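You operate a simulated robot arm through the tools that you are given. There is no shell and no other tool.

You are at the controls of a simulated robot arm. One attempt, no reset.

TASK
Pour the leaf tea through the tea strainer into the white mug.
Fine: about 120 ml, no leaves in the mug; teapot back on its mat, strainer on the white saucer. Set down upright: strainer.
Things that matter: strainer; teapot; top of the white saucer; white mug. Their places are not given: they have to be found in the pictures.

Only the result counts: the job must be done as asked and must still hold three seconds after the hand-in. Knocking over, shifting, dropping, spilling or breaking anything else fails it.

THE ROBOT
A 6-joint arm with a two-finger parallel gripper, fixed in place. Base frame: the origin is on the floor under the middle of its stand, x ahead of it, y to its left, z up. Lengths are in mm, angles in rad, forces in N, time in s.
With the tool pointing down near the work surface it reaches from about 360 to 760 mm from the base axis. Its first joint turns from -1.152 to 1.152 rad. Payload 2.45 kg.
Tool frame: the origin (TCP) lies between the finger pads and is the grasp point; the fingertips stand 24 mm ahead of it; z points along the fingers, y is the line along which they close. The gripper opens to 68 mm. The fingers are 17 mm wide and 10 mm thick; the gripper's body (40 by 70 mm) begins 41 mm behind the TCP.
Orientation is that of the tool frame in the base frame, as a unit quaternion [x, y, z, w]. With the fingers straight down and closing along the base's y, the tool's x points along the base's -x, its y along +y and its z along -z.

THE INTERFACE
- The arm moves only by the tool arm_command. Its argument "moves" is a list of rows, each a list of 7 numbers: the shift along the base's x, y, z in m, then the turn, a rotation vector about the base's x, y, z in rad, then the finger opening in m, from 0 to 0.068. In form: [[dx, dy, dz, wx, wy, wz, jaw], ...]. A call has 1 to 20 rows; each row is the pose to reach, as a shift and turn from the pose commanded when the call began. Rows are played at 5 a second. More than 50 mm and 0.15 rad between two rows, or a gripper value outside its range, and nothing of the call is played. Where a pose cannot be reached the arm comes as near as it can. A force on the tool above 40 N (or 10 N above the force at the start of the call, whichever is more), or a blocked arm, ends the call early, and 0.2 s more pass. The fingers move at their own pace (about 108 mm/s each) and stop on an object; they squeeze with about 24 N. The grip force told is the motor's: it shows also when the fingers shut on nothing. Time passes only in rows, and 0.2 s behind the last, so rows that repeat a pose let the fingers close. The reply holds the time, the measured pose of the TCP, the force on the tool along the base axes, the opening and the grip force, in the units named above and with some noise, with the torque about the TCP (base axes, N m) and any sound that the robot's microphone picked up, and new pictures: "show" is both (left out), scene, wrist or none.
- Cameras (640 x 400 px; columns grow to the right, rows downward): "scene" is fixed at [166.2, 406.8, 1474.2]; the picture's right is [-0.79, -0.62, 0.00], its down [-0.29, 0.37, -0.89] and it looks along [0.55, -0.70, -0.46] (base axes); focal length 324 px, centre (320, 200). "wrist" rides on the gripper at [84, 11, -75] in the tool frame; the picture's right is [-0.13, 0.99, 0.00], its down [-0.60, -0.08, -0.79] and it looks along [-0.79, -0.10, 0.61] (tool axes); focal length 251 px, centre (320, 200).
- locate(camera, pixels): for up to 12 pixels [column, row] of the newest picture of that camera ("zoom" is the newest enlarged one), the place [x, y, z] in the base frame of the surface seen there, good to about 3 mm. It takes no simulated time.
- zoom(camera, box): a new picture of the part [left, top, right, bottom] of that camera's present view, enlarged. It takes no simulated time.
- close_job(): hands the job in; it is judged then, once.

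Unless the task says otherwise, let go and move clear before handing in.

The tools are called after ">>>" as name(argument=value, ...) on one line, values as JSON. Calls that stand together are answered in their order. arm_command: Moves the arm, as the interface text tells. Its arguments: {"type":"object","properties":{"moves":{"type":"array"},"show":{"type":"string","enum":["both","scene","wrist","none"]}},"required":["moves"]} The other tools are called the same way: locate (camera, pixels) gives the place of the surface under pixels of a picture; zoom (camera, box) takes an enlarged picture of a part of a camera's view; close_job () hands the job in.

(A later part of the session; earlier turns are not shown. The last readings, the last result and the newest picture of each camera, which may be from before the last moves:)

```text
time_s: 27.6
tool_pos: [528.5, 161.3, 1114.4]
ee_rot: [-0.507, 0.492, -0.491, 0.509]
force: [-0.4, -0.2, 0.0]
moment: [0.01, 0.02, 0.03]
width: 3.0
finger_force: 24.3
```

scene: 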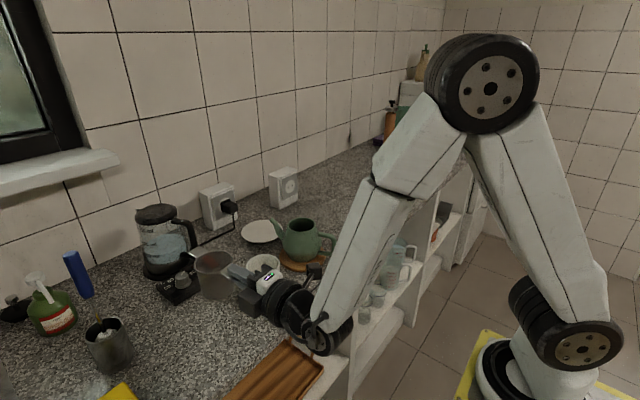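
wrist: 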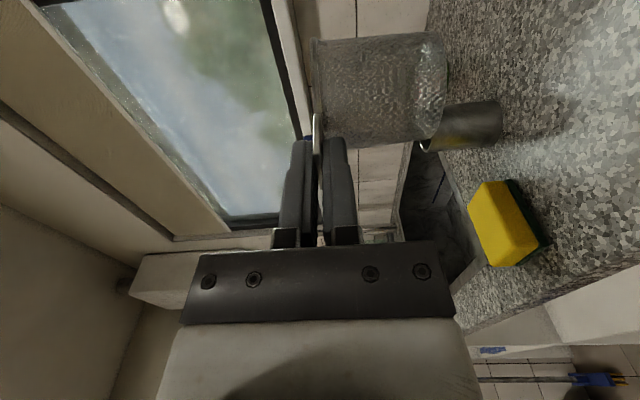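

The rim reads level (z 991–996 near and far). Now carry it over the mug, turning to yaw ≈0.25 so the near tab ends up clear of the mug's handle.

>>> arm_command(moves=[[0.005, -0.02, 0, 0, 0, 0.03, 0.0], [0.01, -0.04, 0, 0, 0, 0.06, 0.0], [0.015, -0.06, 0, 0, 0, 0.09, 0.0], [0.02, -0.08, 0, 0, 0, 0.12, 0.0], [0.025, -0.1, 0, 0, 0, 0.15, 0.0], [0.03, -0.12, 0, 0, 0, 0.18, 0.0], [0.037, -0.14, 0, 0, 0, 0.2, 0.0], [0.044, -0.1577, 0, 0, 0, 0.215, 0.0], [0.044, -0.1577, 0, 0, 0, 0.215, 0.0]], show="both")

>>> zoom(camera="scene", box=[215, 215, 325, 315])

```text
time_s: 29.6
tool_pos: [504.5, 168.4, 1121.6]
ee_rot: [-0.556, 0.437, -0.435, 0.558]
force: [-0.1, 0.1, 0.7]
moment: [-0.03, 0.01, 0.03]
width: 3.1
finger_force: 23.9
out of reach, approached as far as the arm can: row 3, 4, 5, 6, 7, 8, 9
```

scene: 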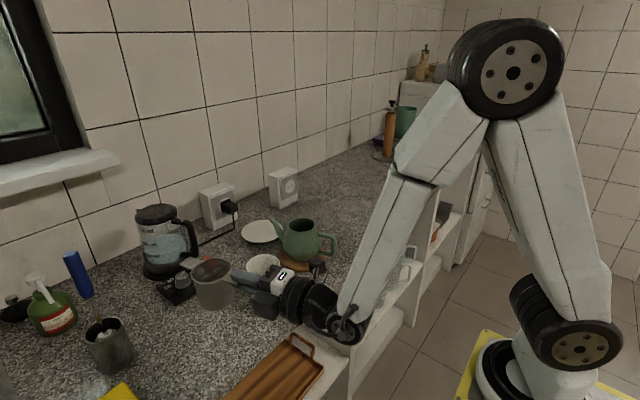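
wrist: 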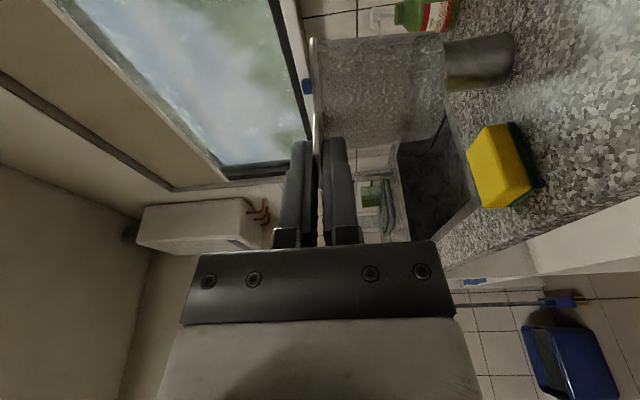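

```text
4.00 times, centred on (270, 265) of scene
```

zoom: 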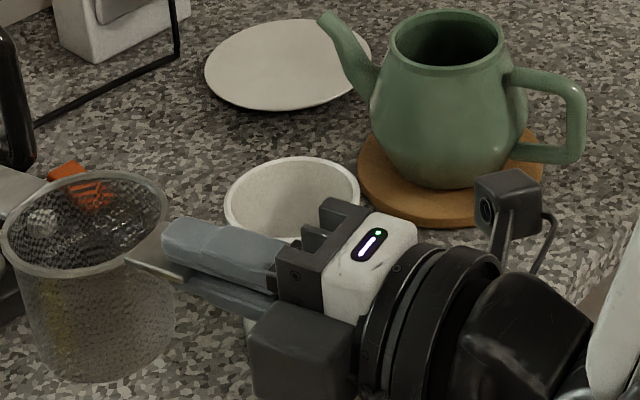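

The arm ran into a joint limit (rows 3–9 flagged): it only yawed in place to ψ≈0.24 and did not move toward the mug. I'll instead bring the strainer in with the tool yawed to about -0.9 (near tab left of the mug handle), which this wrist configuration allows. First I measure the strainer's centre relative to the TCP in the present zoom.

>>> locate(camera="zoom", pixels=[[3, 230], [168, 205], [85, 172], [75, 275], [150, 265], [170, 275], [130, 262], [20, 195], [510, 195], [90, 280], [130, 190], [30, 190]])

>>> arm_command(moves=[[0.0, 0, 0.0, 0, 0, -0.12, 0.0], [0.0, 0, 0.0, 0, 0, -0.24, 0.0], [0.0, 0, 0.0, 0, 0, -0.36, 0.0], [0.0, 0, 0.0, 0, 0, -0.48, 0.0], [0.0, 0, 0.0, 0, 0, -0.6, 0.0], [0.01, 0, 0.0, 0, 0, -0.72, 0.0], [0.02, 0, 0.0, 0, 0, -0.84, 0.0], [0.03, 0, 0.0, 0, 0, -0.96, 0.0], [0.04, 0, 0.0, 0, 0, -1.06, 0.0], [0.05, 0, 0.0, 0, 0, -1.1386, 0.0], [0.05, 0, 0.0, 0, 0, -1.1386, 0.0]], show="both")

```text
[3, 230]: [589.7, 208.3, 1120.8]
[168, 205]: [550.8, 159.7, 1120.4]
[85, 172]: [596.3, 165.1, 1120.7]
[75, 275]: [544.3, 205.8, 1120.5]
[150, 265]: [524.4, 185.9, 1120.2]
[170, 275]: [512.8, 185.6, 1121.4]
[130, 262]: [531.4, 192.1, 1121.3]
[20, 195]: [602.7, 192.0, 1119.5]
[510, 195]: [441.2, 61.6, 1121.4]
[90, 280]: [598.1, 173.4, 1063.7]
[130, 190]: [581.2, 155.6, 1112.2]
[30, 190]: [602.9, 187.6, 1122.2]
```

```text
time_s: 32.0
tool_pos: [552.6, 171.4, 1123.1]
ee_rot: [-0.235, 0.668, -0.666, 0.237]
force: [0.1, 0.0, -0.7]
moment: [0.02, 0.03, -0.01]
width: 2.7
finger_force: 24.1
```

scene: 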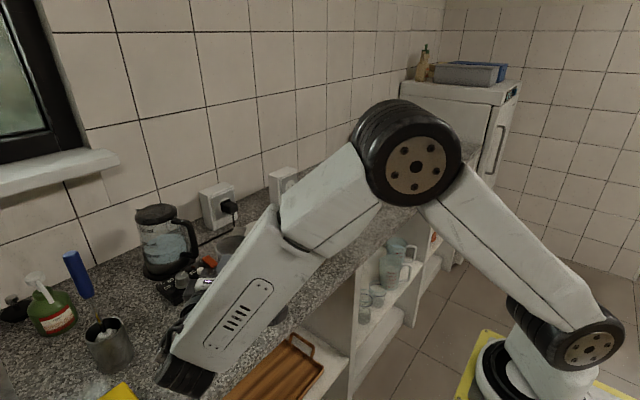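
wrist: 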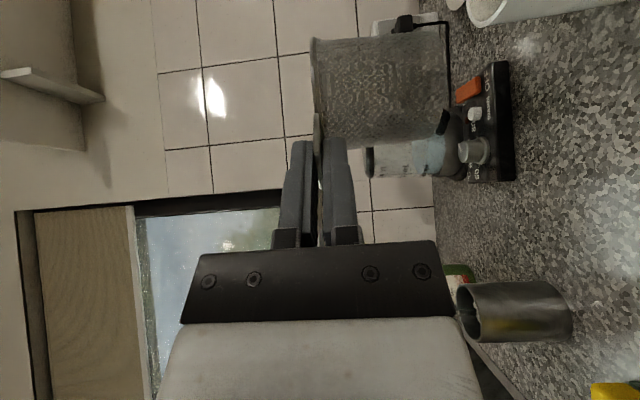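

The turn succeeded (ψ≈-0.9, TCP (552.6,171.4,1123)), but the forearm now hides the mug from the scene camera. I'll measure the strainer's position with the wrist camera instead.

>>> zoom(camera="wrist", box=[250, 0, 506, 160])

>>> locate(camera="wrist", pixels=[[313, 45], [313, 75], [315, 105], [318, 120], [318, 140], [340, 80], [380, 80], [420, 80], [380, 40], [380, 130], [480, 20], [630, 5]])

```text
2.50 times, centred on (378, 80) of wrist
```

zoom: 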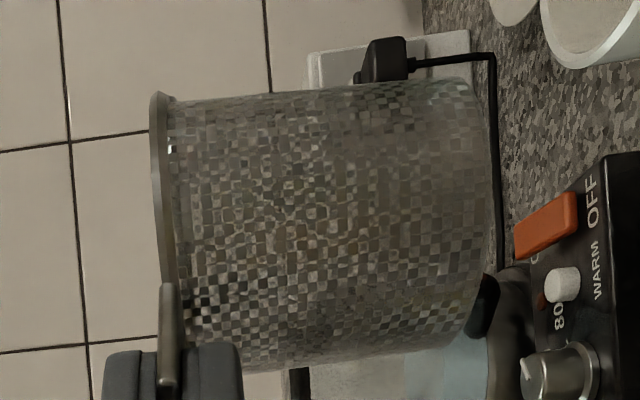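

```text
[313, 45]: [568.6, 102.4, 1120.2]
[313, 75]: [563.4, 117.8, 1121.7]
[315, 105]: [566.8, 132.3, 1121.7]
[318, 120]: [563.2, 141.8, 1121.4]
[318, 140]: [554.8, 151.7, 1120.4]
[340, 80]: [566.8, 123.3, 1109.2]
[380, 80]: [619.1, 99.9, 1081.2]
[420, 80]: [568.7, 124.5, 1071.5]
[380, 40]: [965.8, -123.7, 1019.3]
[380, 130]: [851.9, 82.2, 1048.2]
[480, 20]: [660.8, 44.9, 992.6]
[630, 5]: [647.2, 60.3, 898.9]
```

The wrist view puts the basket centre about 66.7 mm ahead of the TCP, level with it. I'll move so that it is over the mug centre (634,20) while staying at z≈1123.

>>> arm_command(moves=[[0.005, -0.015, 0, 0, 0, 0, 0.0], [0.01, -0.03, 0, 0, 0, 0, 0.0], [0.016, -0.045, 0, 0, 0, 0, 0.0], [0.024, -0.06, 0, 0, 0, 0, 0.0], [0.03, -0.075, 0, 0, 0, 0, 0.0], [0.036, -0.09, 0, 0, 0, 0, 0.0], [0.0395, -0.0996, 0, 0, 0, 0, 0.0], [0.0395, -0.0996, 0, 0, 0, 0, 0.0]], show="both")

>>> zoom(camera="wrist", box=[290, 0, 610, 200])

```text
time_s: 33.8
tool_pos: [592.8, 71.4, 1124.5]
ee_rot: [0.235, -0.666, 0.667, -0.238]
force: [0.0, -0.2, 0.0]
moment: [0.03, 0.04, 0.0]
width: 3.1
finger_force: 24.2
```

scene: 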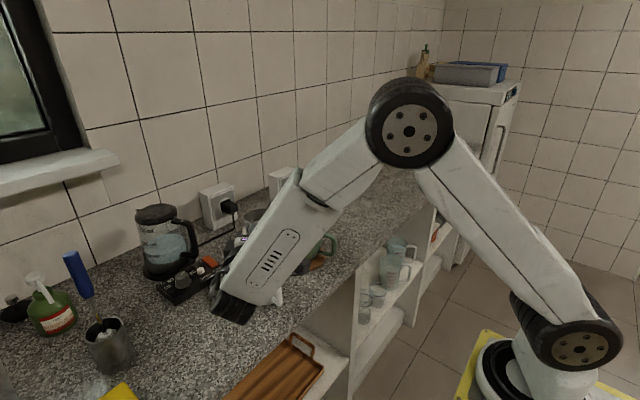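
wrist: 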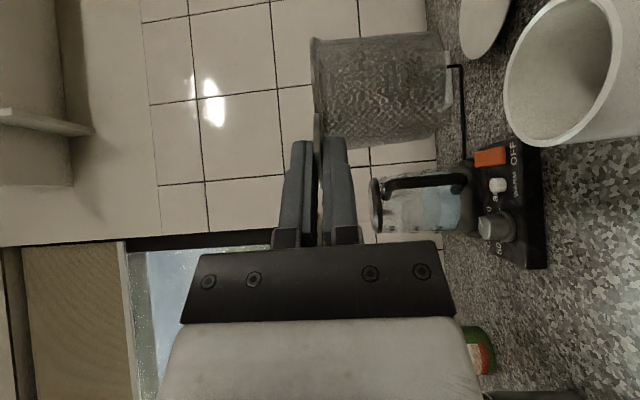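

```text
2.00 times, centred on (450, 100) of wrist
```

zoom: 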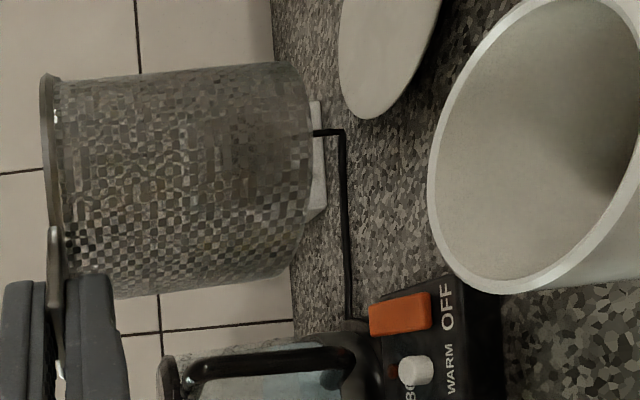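

Mug rim and basket are both visible in this wrist zoom (rim arc from (430,200) to (525,290)). I'll locate points on both with the same camera to compare centres.

>>> locate(camera="zoom", pixels=[[431, 180], [437, 225], [460, 265], [500, 287], [540, 285], [580, 260], [620, 210], [450, 120], [480, 60], [520, 15], [610, 225], [432, 150]])

>>> locate(camera="wrist", pixels=[[313, 42], [313, 60], [313, 75], [314, 90], [315, 105], [318, 120], [318, 132], [333, 80], [345, 95], [440, 60], [440, 90], [436, 120]])

```text
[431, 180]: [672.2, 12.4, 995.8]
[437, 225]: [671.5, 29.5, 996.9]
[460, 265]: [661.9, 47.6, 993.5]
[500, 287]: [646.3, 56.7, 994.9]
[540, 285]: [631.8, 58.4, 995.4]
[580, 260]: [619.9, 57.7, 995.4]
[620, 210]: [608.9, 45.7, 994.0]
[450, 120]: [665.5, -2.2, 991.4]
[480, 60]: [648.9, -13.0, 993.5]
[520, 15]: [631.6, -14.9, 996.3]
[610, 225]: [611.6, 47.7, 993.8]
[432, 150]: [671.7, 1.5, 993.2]
```

```text
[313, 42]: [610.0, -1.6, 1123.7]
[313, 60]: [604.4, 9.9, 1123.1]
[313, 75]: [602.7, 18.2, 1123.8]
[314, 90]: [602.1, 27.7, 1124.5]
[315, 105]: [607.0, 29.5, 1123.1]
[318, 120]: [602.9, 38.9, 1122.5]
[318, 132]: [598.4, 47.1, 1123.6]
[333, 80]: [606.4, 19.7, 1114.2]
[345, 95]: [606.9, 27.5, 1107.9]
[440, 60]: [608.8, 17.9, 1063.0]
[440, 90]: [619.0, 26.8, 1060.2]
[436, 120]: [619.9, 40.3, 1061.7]
```

Fits give the mug centre ≈(634.3,20.6) and the basket centre ≈(633.8,19.8), rim radius 31 against mug inside ≈35. I'll shift (+0.5,+0.8) mm and descend until the tabs are just above the rim, watching force.

>>> arm_command(moves=[[0.0005, 0.0008, -0.015, 0, 0, 0, 0.0], [0.0005, 0.0008, -0.03, 0, 0, 0, 0.0], [0.0005, 0.0008, -0.045, 0, 0, 0, 0.0], [0.0005, 0.0008, -0.058, 0, 0, 0, 0.0], [0.0005, 0.0008, -0.07, 0, 0, 0, 0.0], [0.0005, 0.0008, -0.07, 0, 0, 0, 0.0]], show="wrist")

>>> zoom(camera="wrist", box=[290, 0, 610, 200])

```text
time_s: 35.2
tool_pos: [592.1, 71.8, 1054.1]
ee_rot: [-0.235, 0.667, -0.666, 0.238]
force: [-0.2, -0.8, -1.4]
moment: [0.01, 0.03, 0.01]
width: 3.2
finger_force: 23.8
```

wrist: 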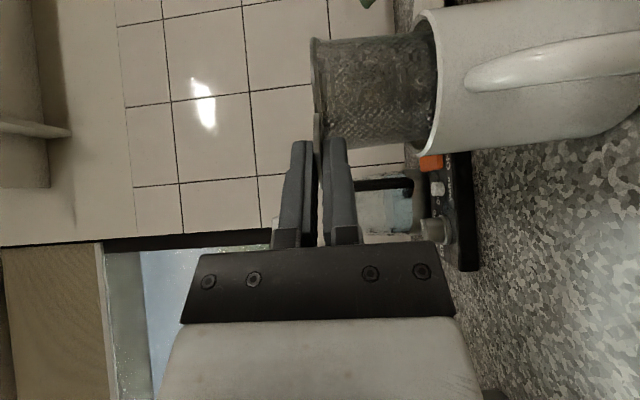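

```text
2.00 times, centred on (450, 100) of wrist
```

zoom: 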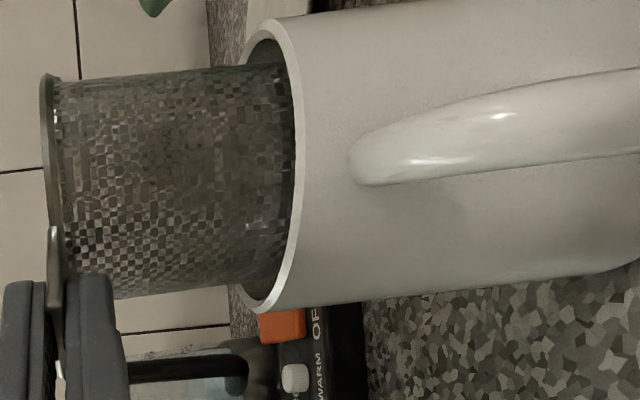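

The basket bottom is just entering the mug (zoom around x=290) with no contact force. I'll check the centring with a few located points.

>>> locate(camera="zoom", pixels=[[250, 35], [248, 300], [280, 20], [265, 310], [298, 150], [290, 250], [285, 160], [280, 75], [275, 265], [200, 180], [48, 120], [50, 170]])

```text
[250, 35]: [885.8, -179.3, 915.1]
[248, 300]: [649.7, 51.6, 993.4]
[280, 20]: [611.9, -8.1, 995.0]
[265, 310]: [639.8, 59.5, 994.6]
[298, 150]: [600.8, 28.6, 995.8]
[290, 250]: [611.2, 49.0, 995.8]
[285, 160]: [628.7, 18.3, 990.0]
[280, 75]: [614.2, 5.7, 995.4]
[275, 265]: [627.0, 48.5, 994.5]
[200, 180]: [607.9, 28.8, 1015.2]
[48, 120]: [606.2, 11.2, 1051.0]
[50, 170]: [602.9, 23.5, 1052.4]
```

Points agree with the two being concentric. I continue down to TCP z≈1003, just short of the tabs touching the rim.

>>> arm_command(moves=[[0, 0, -0.01, 0, 0, 0, 0.0], [0, 0, -0.02, 0, 0, 0, 0.0], [0, 0, -0.03, 0, 0, 0, 0.0], [0, 0, -0.04, 0, 0, 0, 0.0], [0, 0, -0.05, 0, 0, 0, 0.0], [0, 0, -0.05, 0, 0, 0, 0.0]], show="wrist")

>>> zoom(camera="wrist", box=[250, 0, 506, 160])

```text
time_s: 36.6
tool_pos: [592.3, 72.3, 1001.9]
ee_rot: [-0.236, 0.667, -0.666, 0.238]
force: [1.2, 0.3, -1.3]
moment: [0.05, -0.02, 0.0]
width: 3.1
finger_force: 24.5
```

wrist: 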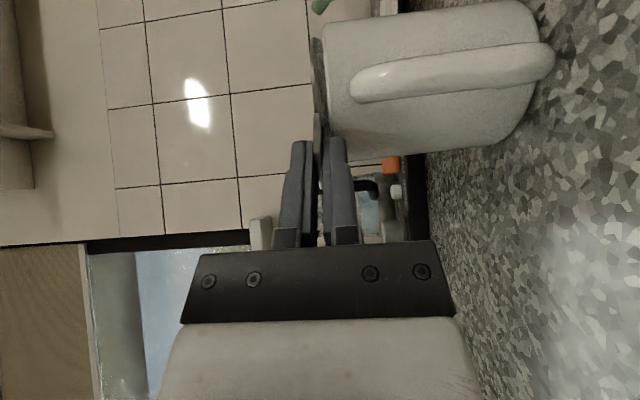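

```text
2.50 times, centred on (378, 80) of wrist
```

zoom: 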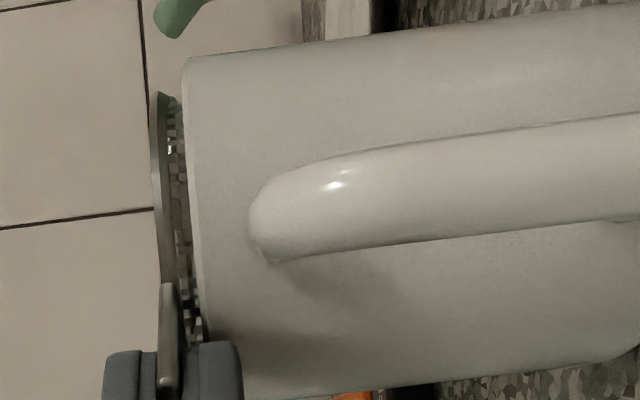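

About 5 mm of mesh still shows between the strainer's rim and the mug rim (zoom x≈160 to 195). I'll lower in small steps until the tabs rest.

>>> arm_command(moves=[[0, 0, -0.0015, 0, 0, 0, 0.0], [0, 0, -0.003, 0, 0, 0, 0.0], [0, 0, -0.004, 0, 0, 0, 0.0], [0, 0, -0.004, 0, 0, 0, 0.0]], show="wrist")

>>> zoom(camera="wrist", box=[270, 20, 398, 160])

```text
time_s: 37.6
tool_pos: [592.5, 72.4, 999.0]
ee_rot: [-0.235, 0.667, -0.666, 0.238]
force: [0.2, -0.8, 0.4]
moment: [0.03, 0.01, 0.02]
width: 3.0
finger_force: 23.9
```

wrist: 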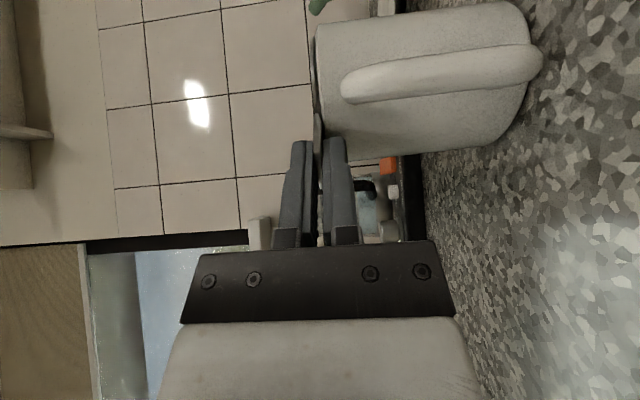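

```text
2.86 times, centred on (334, 90) of wrist
```

zoom: 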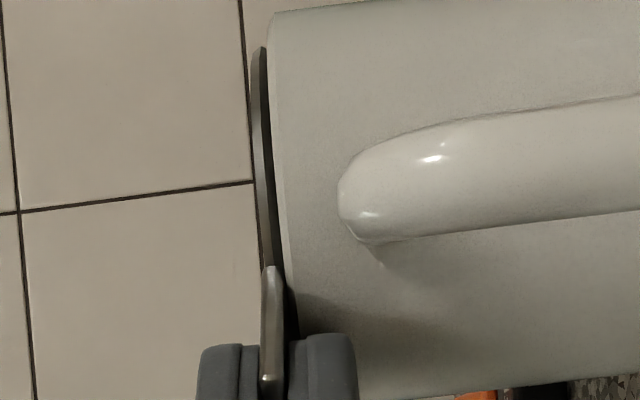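

Only a thin gap remains. I'll go down another 2 mm and look for the force to turn upward.

>>> arm_command(moves=[[0, 0, -0.001, 0, 0, 0, 0.0], [0, 0, -0.0015, 0, 0, 0, 0.0], [0, 0, -0.002, 0, 0, 0, 0.0], [0, 0, -0.002, 0, 0, 0, 0.0]], show="wrist")

>>> zoom(camera="wrist", box=[270, 20, 398, 160])

```text
time_s: 38.6
tool_pos: [592.1, 73.0, 997.9]
ee_rot: [0.236, -0.666, 0.666, -0.237]
force: [0.2, -0.3, 2.5]
moment: [-0.07, -0.01, -0.01]
width: 2.9
finger_force: 24.0
```

wrist: 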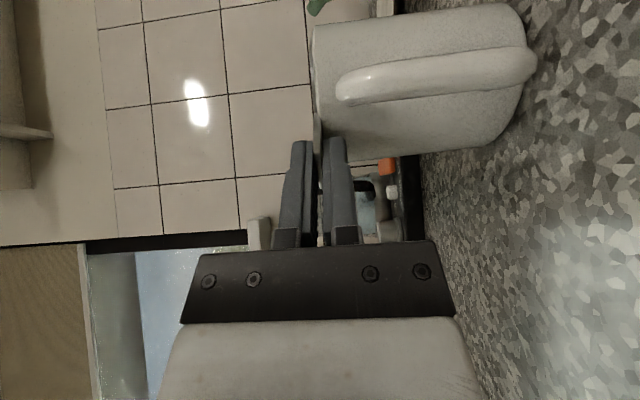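

```text
2.86 times, centred on (334, 90) of wrist
```

zoom: 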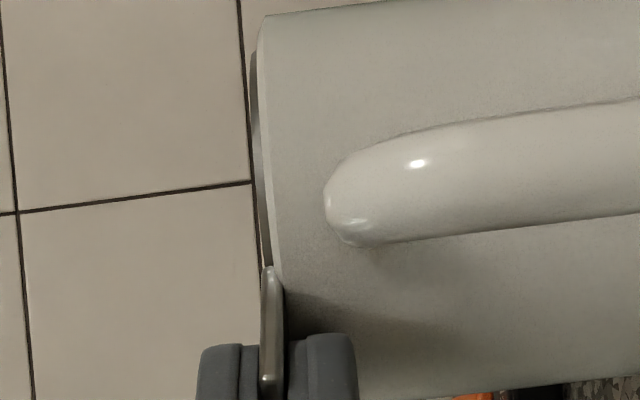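

Force reads +2.5 N upward: the tabs are resting on the rim. I'll open the fingers a little and back straight out along the tool axis.

>>> arm_command(moves=[[0, 0, 0, 0, 0, 0, 0.006], [0, 0, 0, 0, 0, 0, 0.012], [0, 0, 0, 0, 0, 0, 0.016], [0, 0, 0, 0, 0, 0, 0.016]], show="wrist")

>>> zoom(camera="wrist", box=[270, 20, 398, 160])

```text
time_s: 39.6
tool_pos: [592.8, 73.0, 996.8]
ee_rot: [-0.235, 0.667, -0.666, 0.238]
force: [0.2, -0.2, -0.1]
moment: [0.01, -0.02, 0.0]
width: 16.3
finger_force: 0.0
```

wrist: 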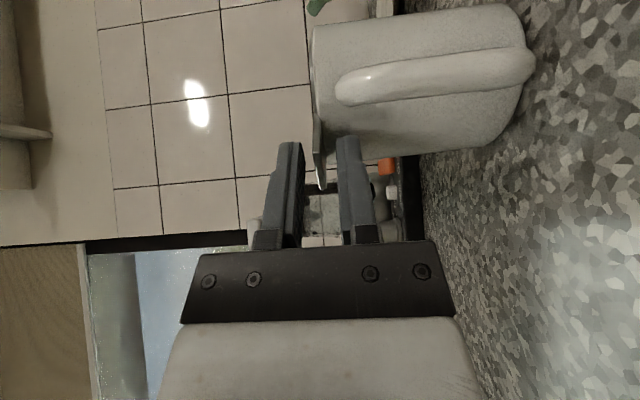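

```text
2.86 times, centred on (334, 90) of wrist
```

zoom: 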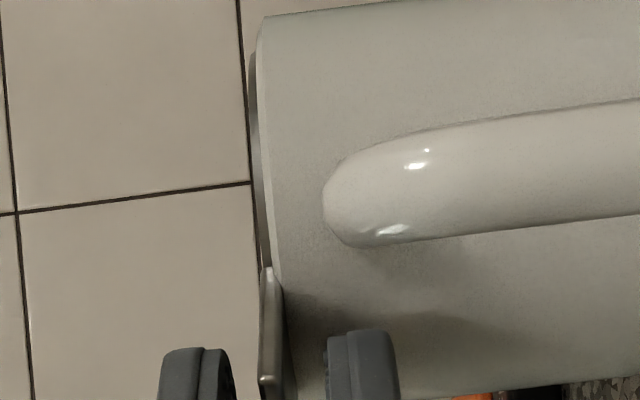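

The fingers are clear of the tab on both sides. Backing out 70 mm along the tool axis, then rising.

>>> arm_command(moves=[[-0.0125, 0.0156, 0, 0, 0, 0, 0.016], [-0.025, 0.0312, 0, 0, 0, 0, 0.016], [-0.0375, 0.0468, 0, 0, 0, 0, 0.016], [-0.0438, 0.0546, 0.02, 0, 0, 0, 0.016], [-0.0438, 0.0546, 0.05, 0, 0, 0, 0.016], [-0.0438, 0.0546, 0.09, 0, 0, 0, 0.016], [-0.0438, 0.0546, 0.13, 0, 0, 0, 0.016], [-0.0438, 0.0546, 0.16, 0, 0, 0, 0.016]], show="both")

```text
time_s: 41.4
tool_pos: [549.2, 127.5, 1157.3]
ee_rot: [-0.236, 0.666, -0.666, 0.238]
force: [-0.1, -1.4, -1.0]
moment: [0.01, -0.02, -0.02]
width: 16.1
finger_force: 0.0
```

scene: 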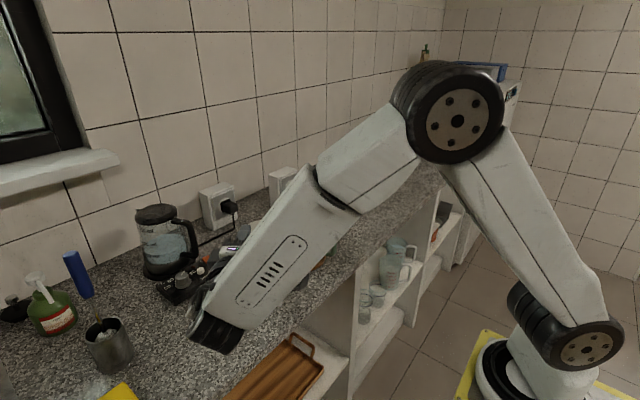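
wrist: 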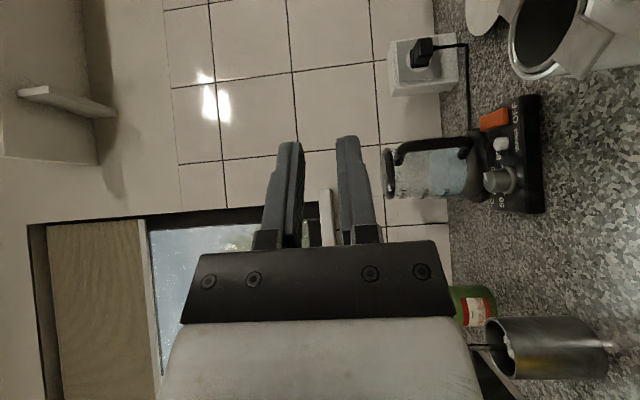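

The strainer is seated in the mug (dark mesh and tab visible at wrist (545,40)). Next is the teapot: I plan to grip its handle from above with the tool down, so I first swing back to the earlier yaw where the pitch-over worked.

>>> arm_command(moves=[[-0.012, 0.006, 0, 0, 0, 0.12, 0.03], [-0.024, 0.012, 0, 0, 0, 0.24, 0.03], [-0.036, 0.018, 0, 0, 0, 0.36, 0.03], [-0.048, 0.024, 0, 0, 0, 0.48, 0.03], [-0.06, 0.03, 0, 0, 0, 0.6, 0.03], [-0.072, 0.036, 0, 0, 0, 0.72, 0.03], [-0.08, 0.04, 0, 0, 0, 0.82, 0.03], [-0.08, 0.04, 0, 0, 0, 0.895, 0.03], [-0.08, 0.04, 0, 0, 0, 0.895, 0.03]], show="scene")

>>> zoom(camera="scene", box=[215, 215, 325, 315])

```text
time_s: 43.4
tool_pos: [470.0, 168.6, 1156.1]
ee_rot: [-0.501, 0.499, -0.497, 0.503]
force: [0.6, 0.4, 0.1]
moment: [0.01, -0.02, 0.0]
width: 30.0
finger_force: 0.0
```

scene: 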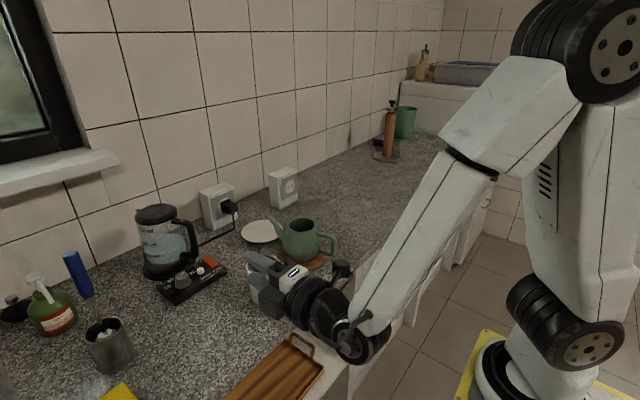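

```text
4.00 times, centred on (270, 265) of scene
```

zoom: 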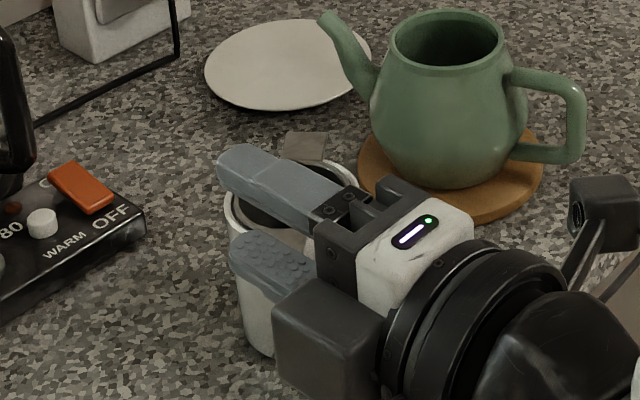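

The tool is back at ψ≈0 with the teapot undisturbed on its mat. Now I pitch it back down.

>>> arm_command(moves=[[0, 0, 0, 0, 0.14, 0, 0.04], [0, 0, 0, 0, 0.28, 0, 0.04], [0, 0, 0, 0, 0.42, 0, 0.04], [0, 0, 0, 0, 0.56, 0, 0.04], [0, 0, 0, 0, 0.7, 0, 0.04], [0, 0, 0, 0, 0.84, 0, 0.04], [0, 0, 0, 0, 0.98, 0, 0.04], [0, 0, 0, 0, 1.12, 0, 0.04], [0, 0, 0, 0, 1.26, 0, 0.04], [0, 0, 0, 0, 1.4, 0, 0.04], [0, 0, 0, 0, 1.5, 0, 0.04], [0, 0, 0, 0, 1.5708, 0, 0.04], [0, 0, 0, 0, 1.5708, 0, 0.04]], show="none")

```text
time_s: 46.2
tool_pos: [468.7, 168.8, 1156.9]
ee_rot: [-0.706, 0.708, 0.004, 0.002]
force: [-0.4, 0.3, -0.1]
moment: [0.02, 0.01, 0.03]
width: 40.0
finger_force: 0.0
```

Tool-down again at (469,169,1157). Now I turn to yaw ≈0.29 (in line with the teapot's handle) and move above the handle at about (577,-168).

>>> arm_command(moves=[[0.009, -0.028, 0, 0, 0, -0.107, 0.04], [0.018, -0.056, 0, 0, 0, -0.214, 0.04], [0.027, -0.084, 0, 0, 0, -0.321, 0.04], [0.036, -0.112, 0, 0, 0, -0.428, 0.04], [0.045, -0.14, 0, 0, 0, -0.535, 0.04], [0.054, -0.168, 0, 0, 0, -0.642, 0.04], [0.063, -0.196, 0, 0, 0, -0.749, 0.04], [0.072, -0.224, 0, 0, 0, -0.856, 0.04], [0.081, -0.252, 0, 0, 0, -0.963, 0.04], [0.09, -0.28, 0, 0, 0, -1.07, 0.04], [0.099, -0.308, 0, 0, 0, -1.177, 0.04], [0.108, -0.337, 0, 0, 0, -1.28, 0.04], [0.108, -0.337, -0.03, 0, 0, -1.28, 0.04], [0.108, -0.337, -0.06, 0, 0, -1.28, 0.04], [0.108, -0.337, -0.06, 0, 0, -1.28, 0.04]], show="both")

>>> zoom(camera="wrist", box=[220, 0, 440, 180])

>>> zoom(camera="scene", box=[225, 205, 349, 315])

```text
time_s: 49.4
tool_pos: [578.3, -171.0, 1096.0]
ee_rot: [-0.143, 0.99, 0.001, 0.003]
force: [-0.2, -0.9, -0.2]
moment: [0.0, 0.0, 0.02]
width: 39.7
finger_force: 0.0
```

scene: 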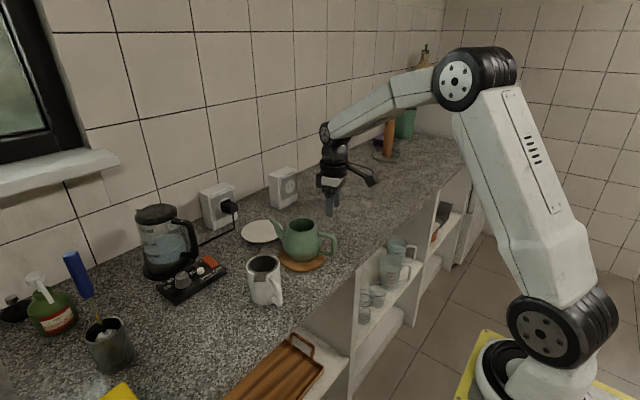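
wrist: 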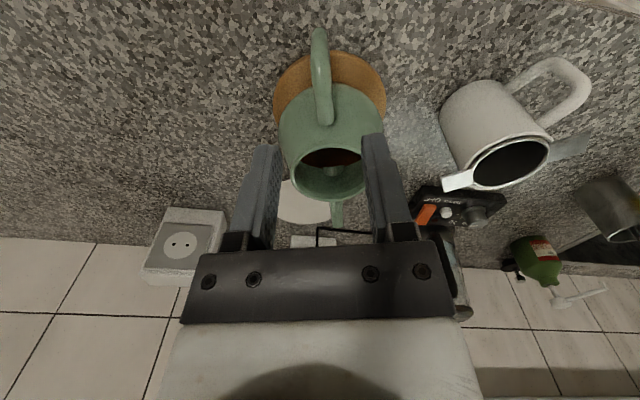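

```text
2.22 times, centred on (330, 90) of wrist
```

zoom: 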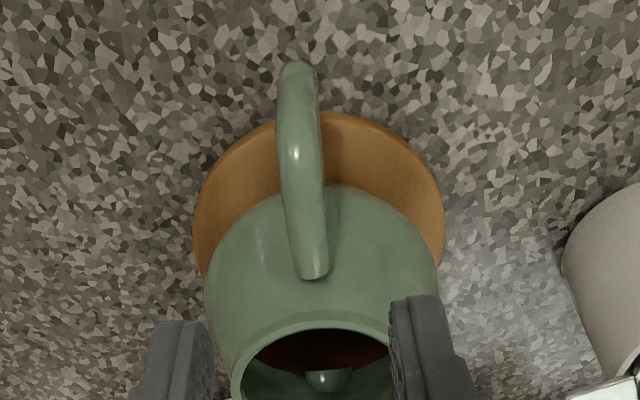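

```text
3.64 times, centred on (287, 260) of scene
```

zoom: 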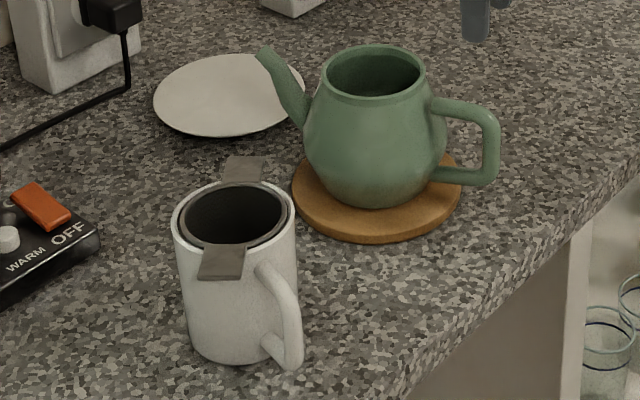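

The strainer sits well in the mug (zoom (235,215)). The handle is seen from above in the wrist view at (320,75). I'll locate the handle, rim, tea surface and spout.

>>> locate(camera="wrist", pixels=[[320, 38], [313, 45], [326, 45], [315, 70], [330, 68], [322, 85], [325, 110], [332, 158], [338, 170], [335, 210], [300, 170], [365, 165]])

>>> locate(camera="zoom", pixels=[[440, 104], [465, 108], [490, 118], [498, 140], [485, 140], [498, 165], [485, 182], [460, 180], [262, 50], [272, 48], [296, 185], [460, 190]])

```text
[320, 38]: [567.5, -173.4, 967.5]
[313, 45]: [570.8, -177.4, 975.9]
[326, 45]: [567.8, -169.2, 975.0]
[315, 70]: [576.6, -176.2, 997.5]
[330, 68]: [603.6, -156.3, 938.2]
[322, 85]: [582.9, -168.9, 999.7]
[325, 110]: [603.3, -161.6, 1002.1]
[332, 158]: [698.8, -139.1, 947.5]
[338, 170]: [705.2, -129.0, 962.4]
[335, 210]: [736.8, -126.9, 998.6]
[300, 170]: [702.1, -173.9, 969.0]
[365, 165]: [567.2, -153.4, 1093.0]
```

```text
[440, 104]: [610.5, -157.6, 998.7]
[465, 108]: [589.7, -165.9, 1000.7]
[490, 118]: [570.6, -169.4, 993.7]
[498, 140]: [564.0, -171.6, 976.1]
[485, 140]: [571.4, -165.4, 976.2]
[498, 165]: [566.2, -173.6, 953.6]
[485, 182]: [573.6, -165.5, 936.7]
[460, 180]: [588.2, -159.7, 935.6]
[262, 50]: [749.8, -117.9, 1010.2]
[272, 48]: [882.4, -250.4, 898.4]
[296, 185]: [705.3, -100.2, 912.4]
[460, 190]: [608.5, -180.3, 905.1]
```

Handle bar axis is about (573,-171), running z 940–995, with the top bar's upper surface at z≈1001. Tea surface seems near z≈947, so there is plenty of freeboard. I'll descend straddling the bar to TCP z≈971.

>>> arm_command(moves=[[-0.001, 0.0005, -0.025, 0, 0, 0, 0.04], [-0.002, 0.0009, -0.05, 0, 0, 0, 0.04], [-0.0026, 0.0009, -0.075, 0, 0, 0, 0.04], [-0.0026, 0.0009, -0.095, 0, 0, 0, 0.04], [-0.0026, 0.0009, -0.11, 0, 0, 0, 0.04], [-0.0026, 0.0009, -0.125, 0, 0, 0, 0.04], [-0.0026, 0.0009, -0.125, 0, 0, 0, 0.04]], show="both")

>>> zoom(camera="wrist", box=[220, 60, 440, 260])

>>> zoom(camera="scene", box=[265, 205, 375, 295])

```text
time_s: 51.0
tool_pos: [574.8, -169.4, 971.5]
ee_rot: [-0.143, 0.99, 0.0, 0.004]
force: [-0.6, -0.1, 0.0]
moment: [0.02, 0.0, -0.02]
width: 39.9
finger_force: 0.2
```

scene: 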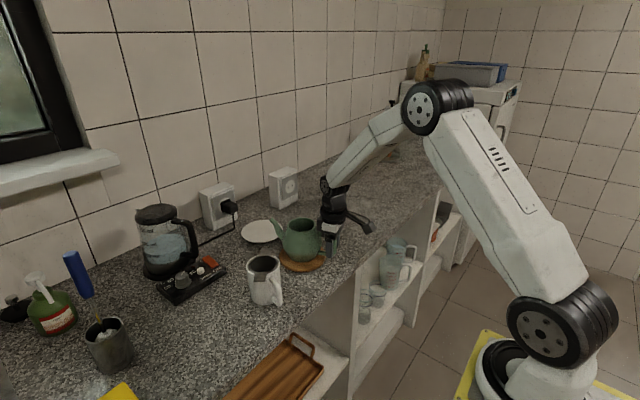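
wrist: 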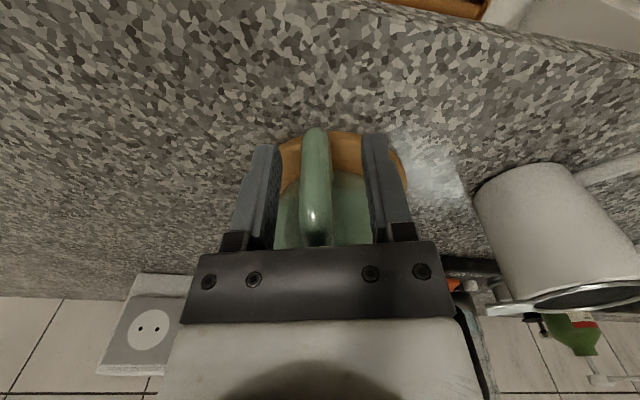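

```text
2.00 times, centred on (330, 160) of wrist
```

zoom: 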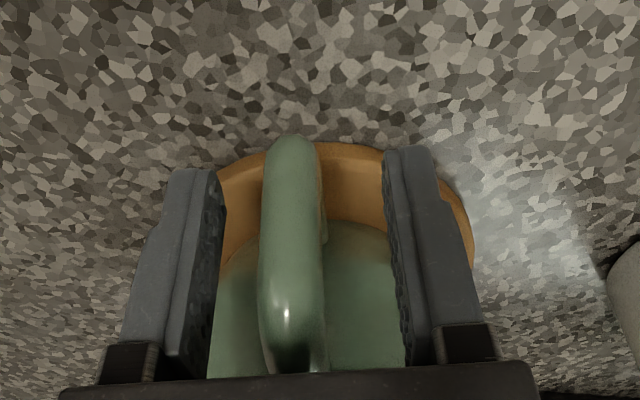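

```text
4.44 times, centred on (320, 250) of scene
```

zoom: 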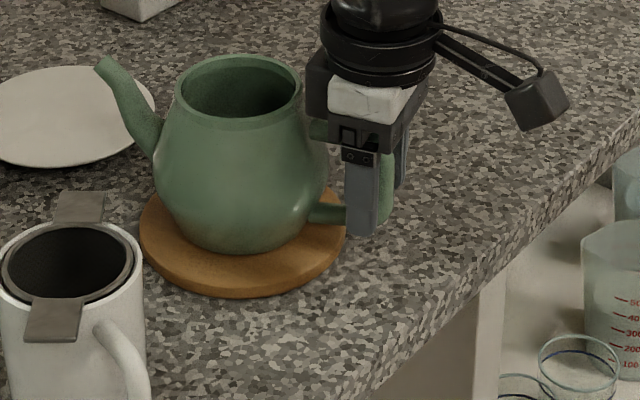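

The handle is between the fingers, nearly centred (wrist zoom x≈290). Closing on it.

>>> arm_command(moves=[[0, 0, 0, 0, 0, 0, 0.025], [0, 0, 0, 0, 0, 0, 0.012], [0, 0, 0, 0, 0, 0, 0.0], [0, 0, 0, 0, 0, 0, 0.0], [0, 0, 0, 0, 0, 0, 0.0]], show="wrist")

```text
time_s: 52.2
tool_pos: [575.2, -167.5, 971.6]
ee_rot: [-0.142, 0.99, 0.001, 0.004]
force: [-0.1, -0.3, 0.1]
moment: [0.09, 0.03, -0.09]
width: 13.8
finger_force: 23.6
```

wrist: 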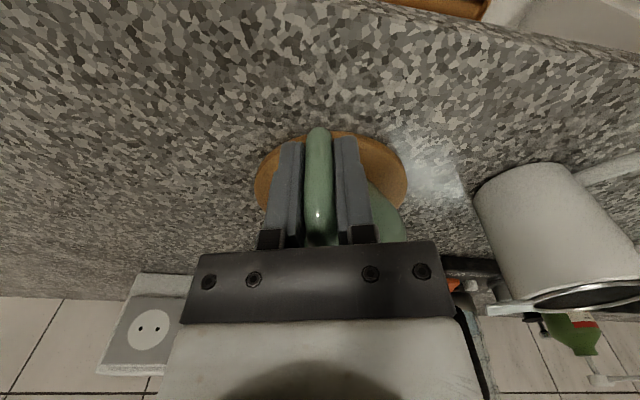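

Held at 13.8 mm with 23.6 N. I'll do a small test lift of 8 mm and check for droop through the torque reading and the picture.

>>> arm_command(moves=[[0, 0, 0.002, 0, 0, 0, 0.0], [0, 0, 0.004, 0, 0, 0, 0.0], [0, 0, 0.006, 0, 0, 0, 0.0], [0, 0, 0.008, 0, 0, 0, 0.0], [0, 0, 0.008, 0, 0, 0, 0.0]], show="both")

>>> zoom(camera="scene", box=[265, 205, 375, 295])

```text
time_s: 53.4
tool_pos: [574.8, -170.4, 979.9]
ee_rot: [-0.143, 0.99, 0.001, 0.003]
force: [-0.5, -0.7, -4.9]
moment: [-0.11, 0.42, -0.05]
width: 14.0
finger_force: 23.7
```

scene: 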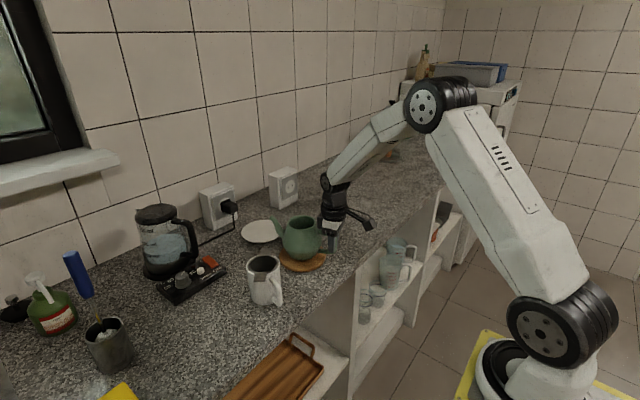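
wrist: 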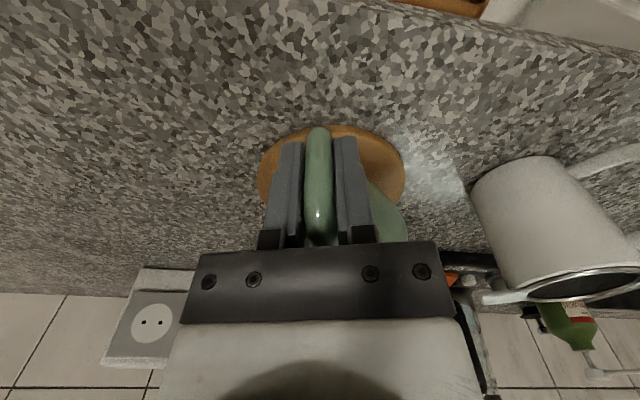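

```text
4.44 times, centred on (320, 250) of scene
```

zoom: 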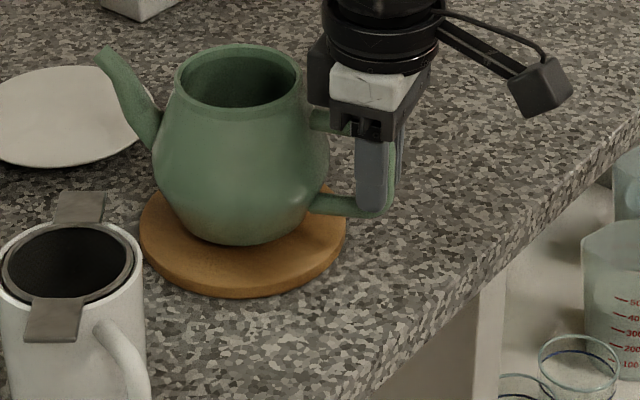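

The pot is up (Fz≈-4.9 N, My≈+0.42 N·m) and still held. I'll check its tilt by locating rim and spout-tip points.

>>> locate(camera="zoom", pixels=[[178, 90], [298, 75], [240, 46], [240, 107], [100, 55], [315, 115], [330, 210], [385, 205], [165, 200], [245, 243], [240, 85], [393, 150]])

```text
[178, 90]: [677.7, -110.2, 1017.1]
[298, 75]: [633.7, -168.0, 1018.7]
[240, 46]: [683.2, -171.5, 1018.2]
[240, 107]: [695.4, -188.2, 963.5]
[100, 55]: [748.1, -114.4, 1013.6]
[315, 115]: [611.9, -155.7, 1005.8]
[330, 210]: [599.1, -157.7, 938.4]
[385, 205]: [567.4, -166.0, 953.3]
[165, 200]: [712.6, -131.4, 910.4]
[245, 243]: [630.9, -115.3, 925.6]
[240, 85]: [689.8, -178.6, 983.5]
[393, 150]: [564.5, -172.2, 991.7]
```

Rim points all rose evenly (≈1017–1018), so the pot hangs level. I'll lift it gently to clear everything before turning.

>>> arm_command(moves=[[0, 0, 0.004, 0, 0, 0, 0.0], [0, 0, 0.01, 0, 0, 0, 0.0], [0, 0, 0.02, 0, 0, 0, 0.0], [0, 0, 0.032, 0, 0, 0, 0.0], [0, 0, 0.044, 0, 0, 0, 0.0], [0, 0, 0.056, 0, 0, 0, 0.0], [0, 0, 0.068, 0, 0, 0, 0.0], [0, 0, 0.08, 0, 0, 0, 0.0], [0, 0, 0.092, 0, 0, 0, 0.0], [0, 0, 0.104, 0, 0, 0, 0.0], [0, 0, 0.116, 0, 0, 0, 0.0], [0, 0, 0.126, 0, 0, 0, 0.0], [0, 0, 0.13, 0, 0, 0, 0.0], [0, 0, 0.13, 0, 0, 0, 0.0]], show="both")

>>> zoom(camera="scene", box=[240, 165, 370, 275])

```text
time_s: 56.4
tool_pos: [575.2, -167.7, 1108.3]
ee_rot: [-0.144, 0.99, 0.0, 0.003]
force: [0.0, -0.7, -4.5]
moment: [-0.13, 0.44, 0.01]
width: 13.7
finger_force: 23.3
```

scene: 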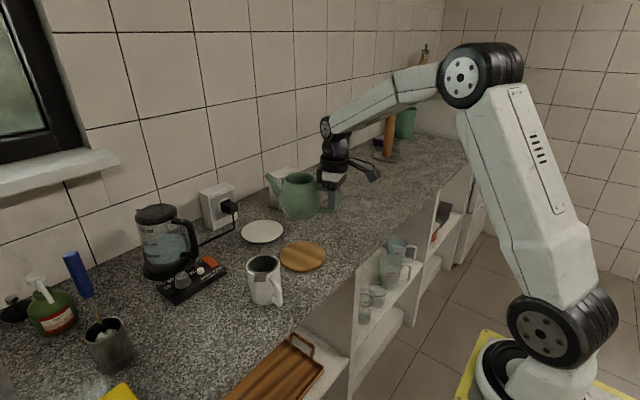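
wrist: 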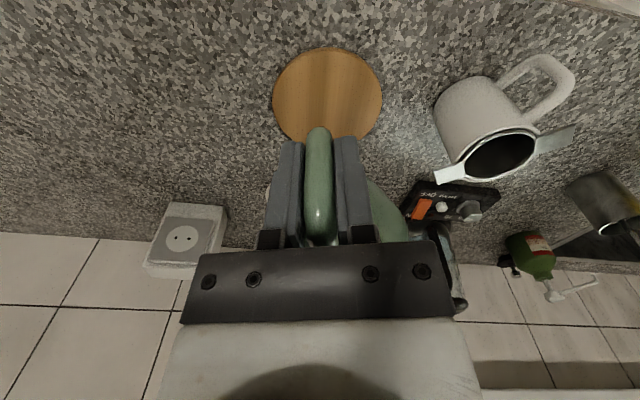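

```text
3.64 times, centred on (305, 220) of scene
```

zoom: 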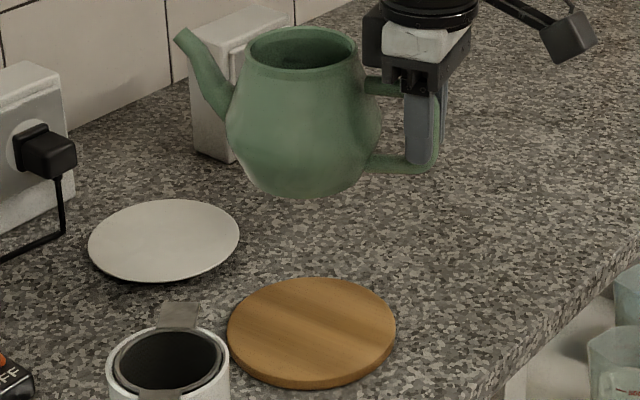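

The pot is lifted level, and the mat and saucer are now both unobstructed. I'll measure mat, saucer and the pot's rim and spout tip.

>>> locate(camera="zoom", pixels=[[230, 330], [394, 318], [312, 280], [310, 378], [312, 328], [90, 245], [238, 230], [165, 201], [160, 278], [165, 235], [178, 35], [188, 28]])

>>> locate(camera="scene", pixels=[[268, 176], [273, 174], [281, 180], [301, 172], [330, 178], [300, 187]])

```text
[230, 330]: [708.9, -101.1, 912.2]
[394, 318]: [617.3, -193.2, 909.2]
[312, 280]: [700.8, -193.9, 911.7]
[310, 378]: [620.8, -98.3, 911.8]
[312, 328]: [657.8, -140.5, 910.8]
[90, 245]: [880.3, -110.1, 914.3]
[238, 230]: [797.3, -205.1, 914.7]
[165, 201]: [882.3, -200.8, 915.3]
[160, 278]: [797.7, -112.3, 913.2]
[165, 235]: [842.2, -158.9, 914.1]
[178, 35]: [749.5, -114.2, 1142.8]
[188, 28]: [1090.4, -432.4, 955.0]
```

```text
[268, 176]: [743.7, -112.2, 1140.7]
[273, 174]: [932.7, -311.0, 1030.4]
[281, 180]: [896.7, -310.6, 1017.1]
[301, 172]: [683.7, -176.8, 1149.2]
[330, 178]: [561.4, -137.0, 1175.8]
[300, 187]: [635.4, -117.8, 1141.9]
```

Mat centre ≈(662,-147), saucer centre ≈(839.5,-157) with top z≈914.5. The spout tip is ≈183 mm ahead of the TCP. Now I turn the pot so the spout faces +y and move it to the pouring start, right of the mug.

>>> arm_command(moves=[[0.001, 0, 0, 0, 0, 0.03, 0.0], [0.004, 0, 0, 0, 0, 0.09, 0.0], [0.008, 0, 0, 0, 0, 0.17, 0.0], [0.012, 0, 0, 0, 0, 0.25, 0.0], [0.016, 0, 0, 0, 0, 0.33, 0.0], [0.02, 0, 0, 0, 0, 0.41, 0.0], [0.024, 0, 0, 0, 0, 0.49, 0.0], [0.028, 0, 0, 0, 0, 0.57, 0.0], [0.032, 0, 0, 0, 0, 0.65, 0.0], [0.036, 0, 0, 0, 0, 0.73, 0.0], [0.04, 0, 0, 0, 0, 0.81, 0.0], [0.044, 0, 0, 0, 0, 0.89, 0.0], [0.048, 0, 0, 0, 0, 0.97, 0.0], [0.052, 0, 0, 0, 0, 1.05, 0.0], [0.055, -0.001, 0, 0, 0, 1.13, 0.0], [0.057, -0.001, 0, 0, 0, 1.2, 0.0], [0.0585, -0.002, 0, 0, 0, 1.25, 0.0], [0.059, -0.002, 0, 0, 0, 1.27, 0.0], [0.059, -0.002, 0, 0, 0, 1.27, 0.0]], show="both")

>>> zoom(camera="scene", box=[210, 165, 340, 315])

```text
time_s: 60.4
tool_pos: [632.9, -170.6, 1109.0]
ee_rot: [-0.702, 0.712, 0.002, 0.003]
force: [0.0, 0.0, -5.2]
moment: [-0.47, 0.02, 0.04]
width: 14.0
finger_force: 24.1
```

scene: 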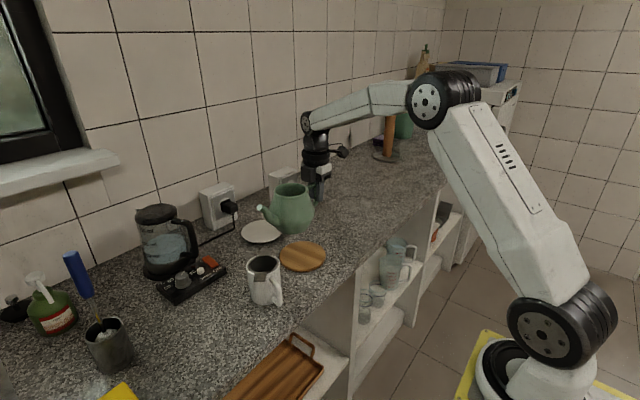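
wrist: 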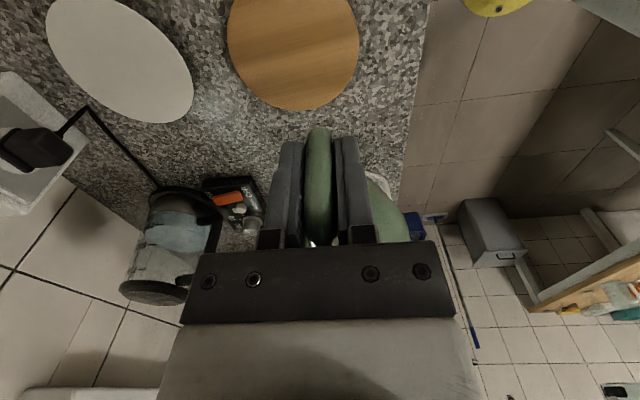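

```text
2.67 times, centred on (275, 240) of scene
```

zoom: 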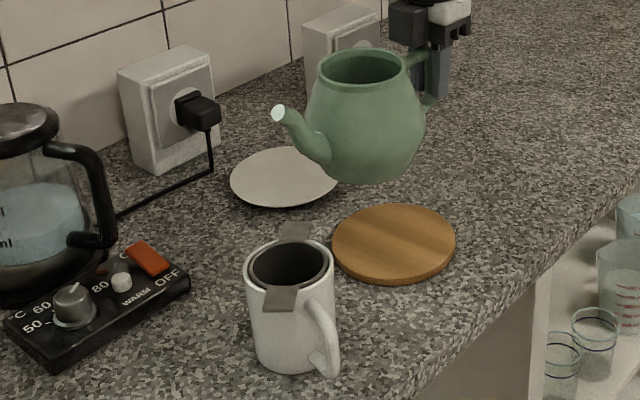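

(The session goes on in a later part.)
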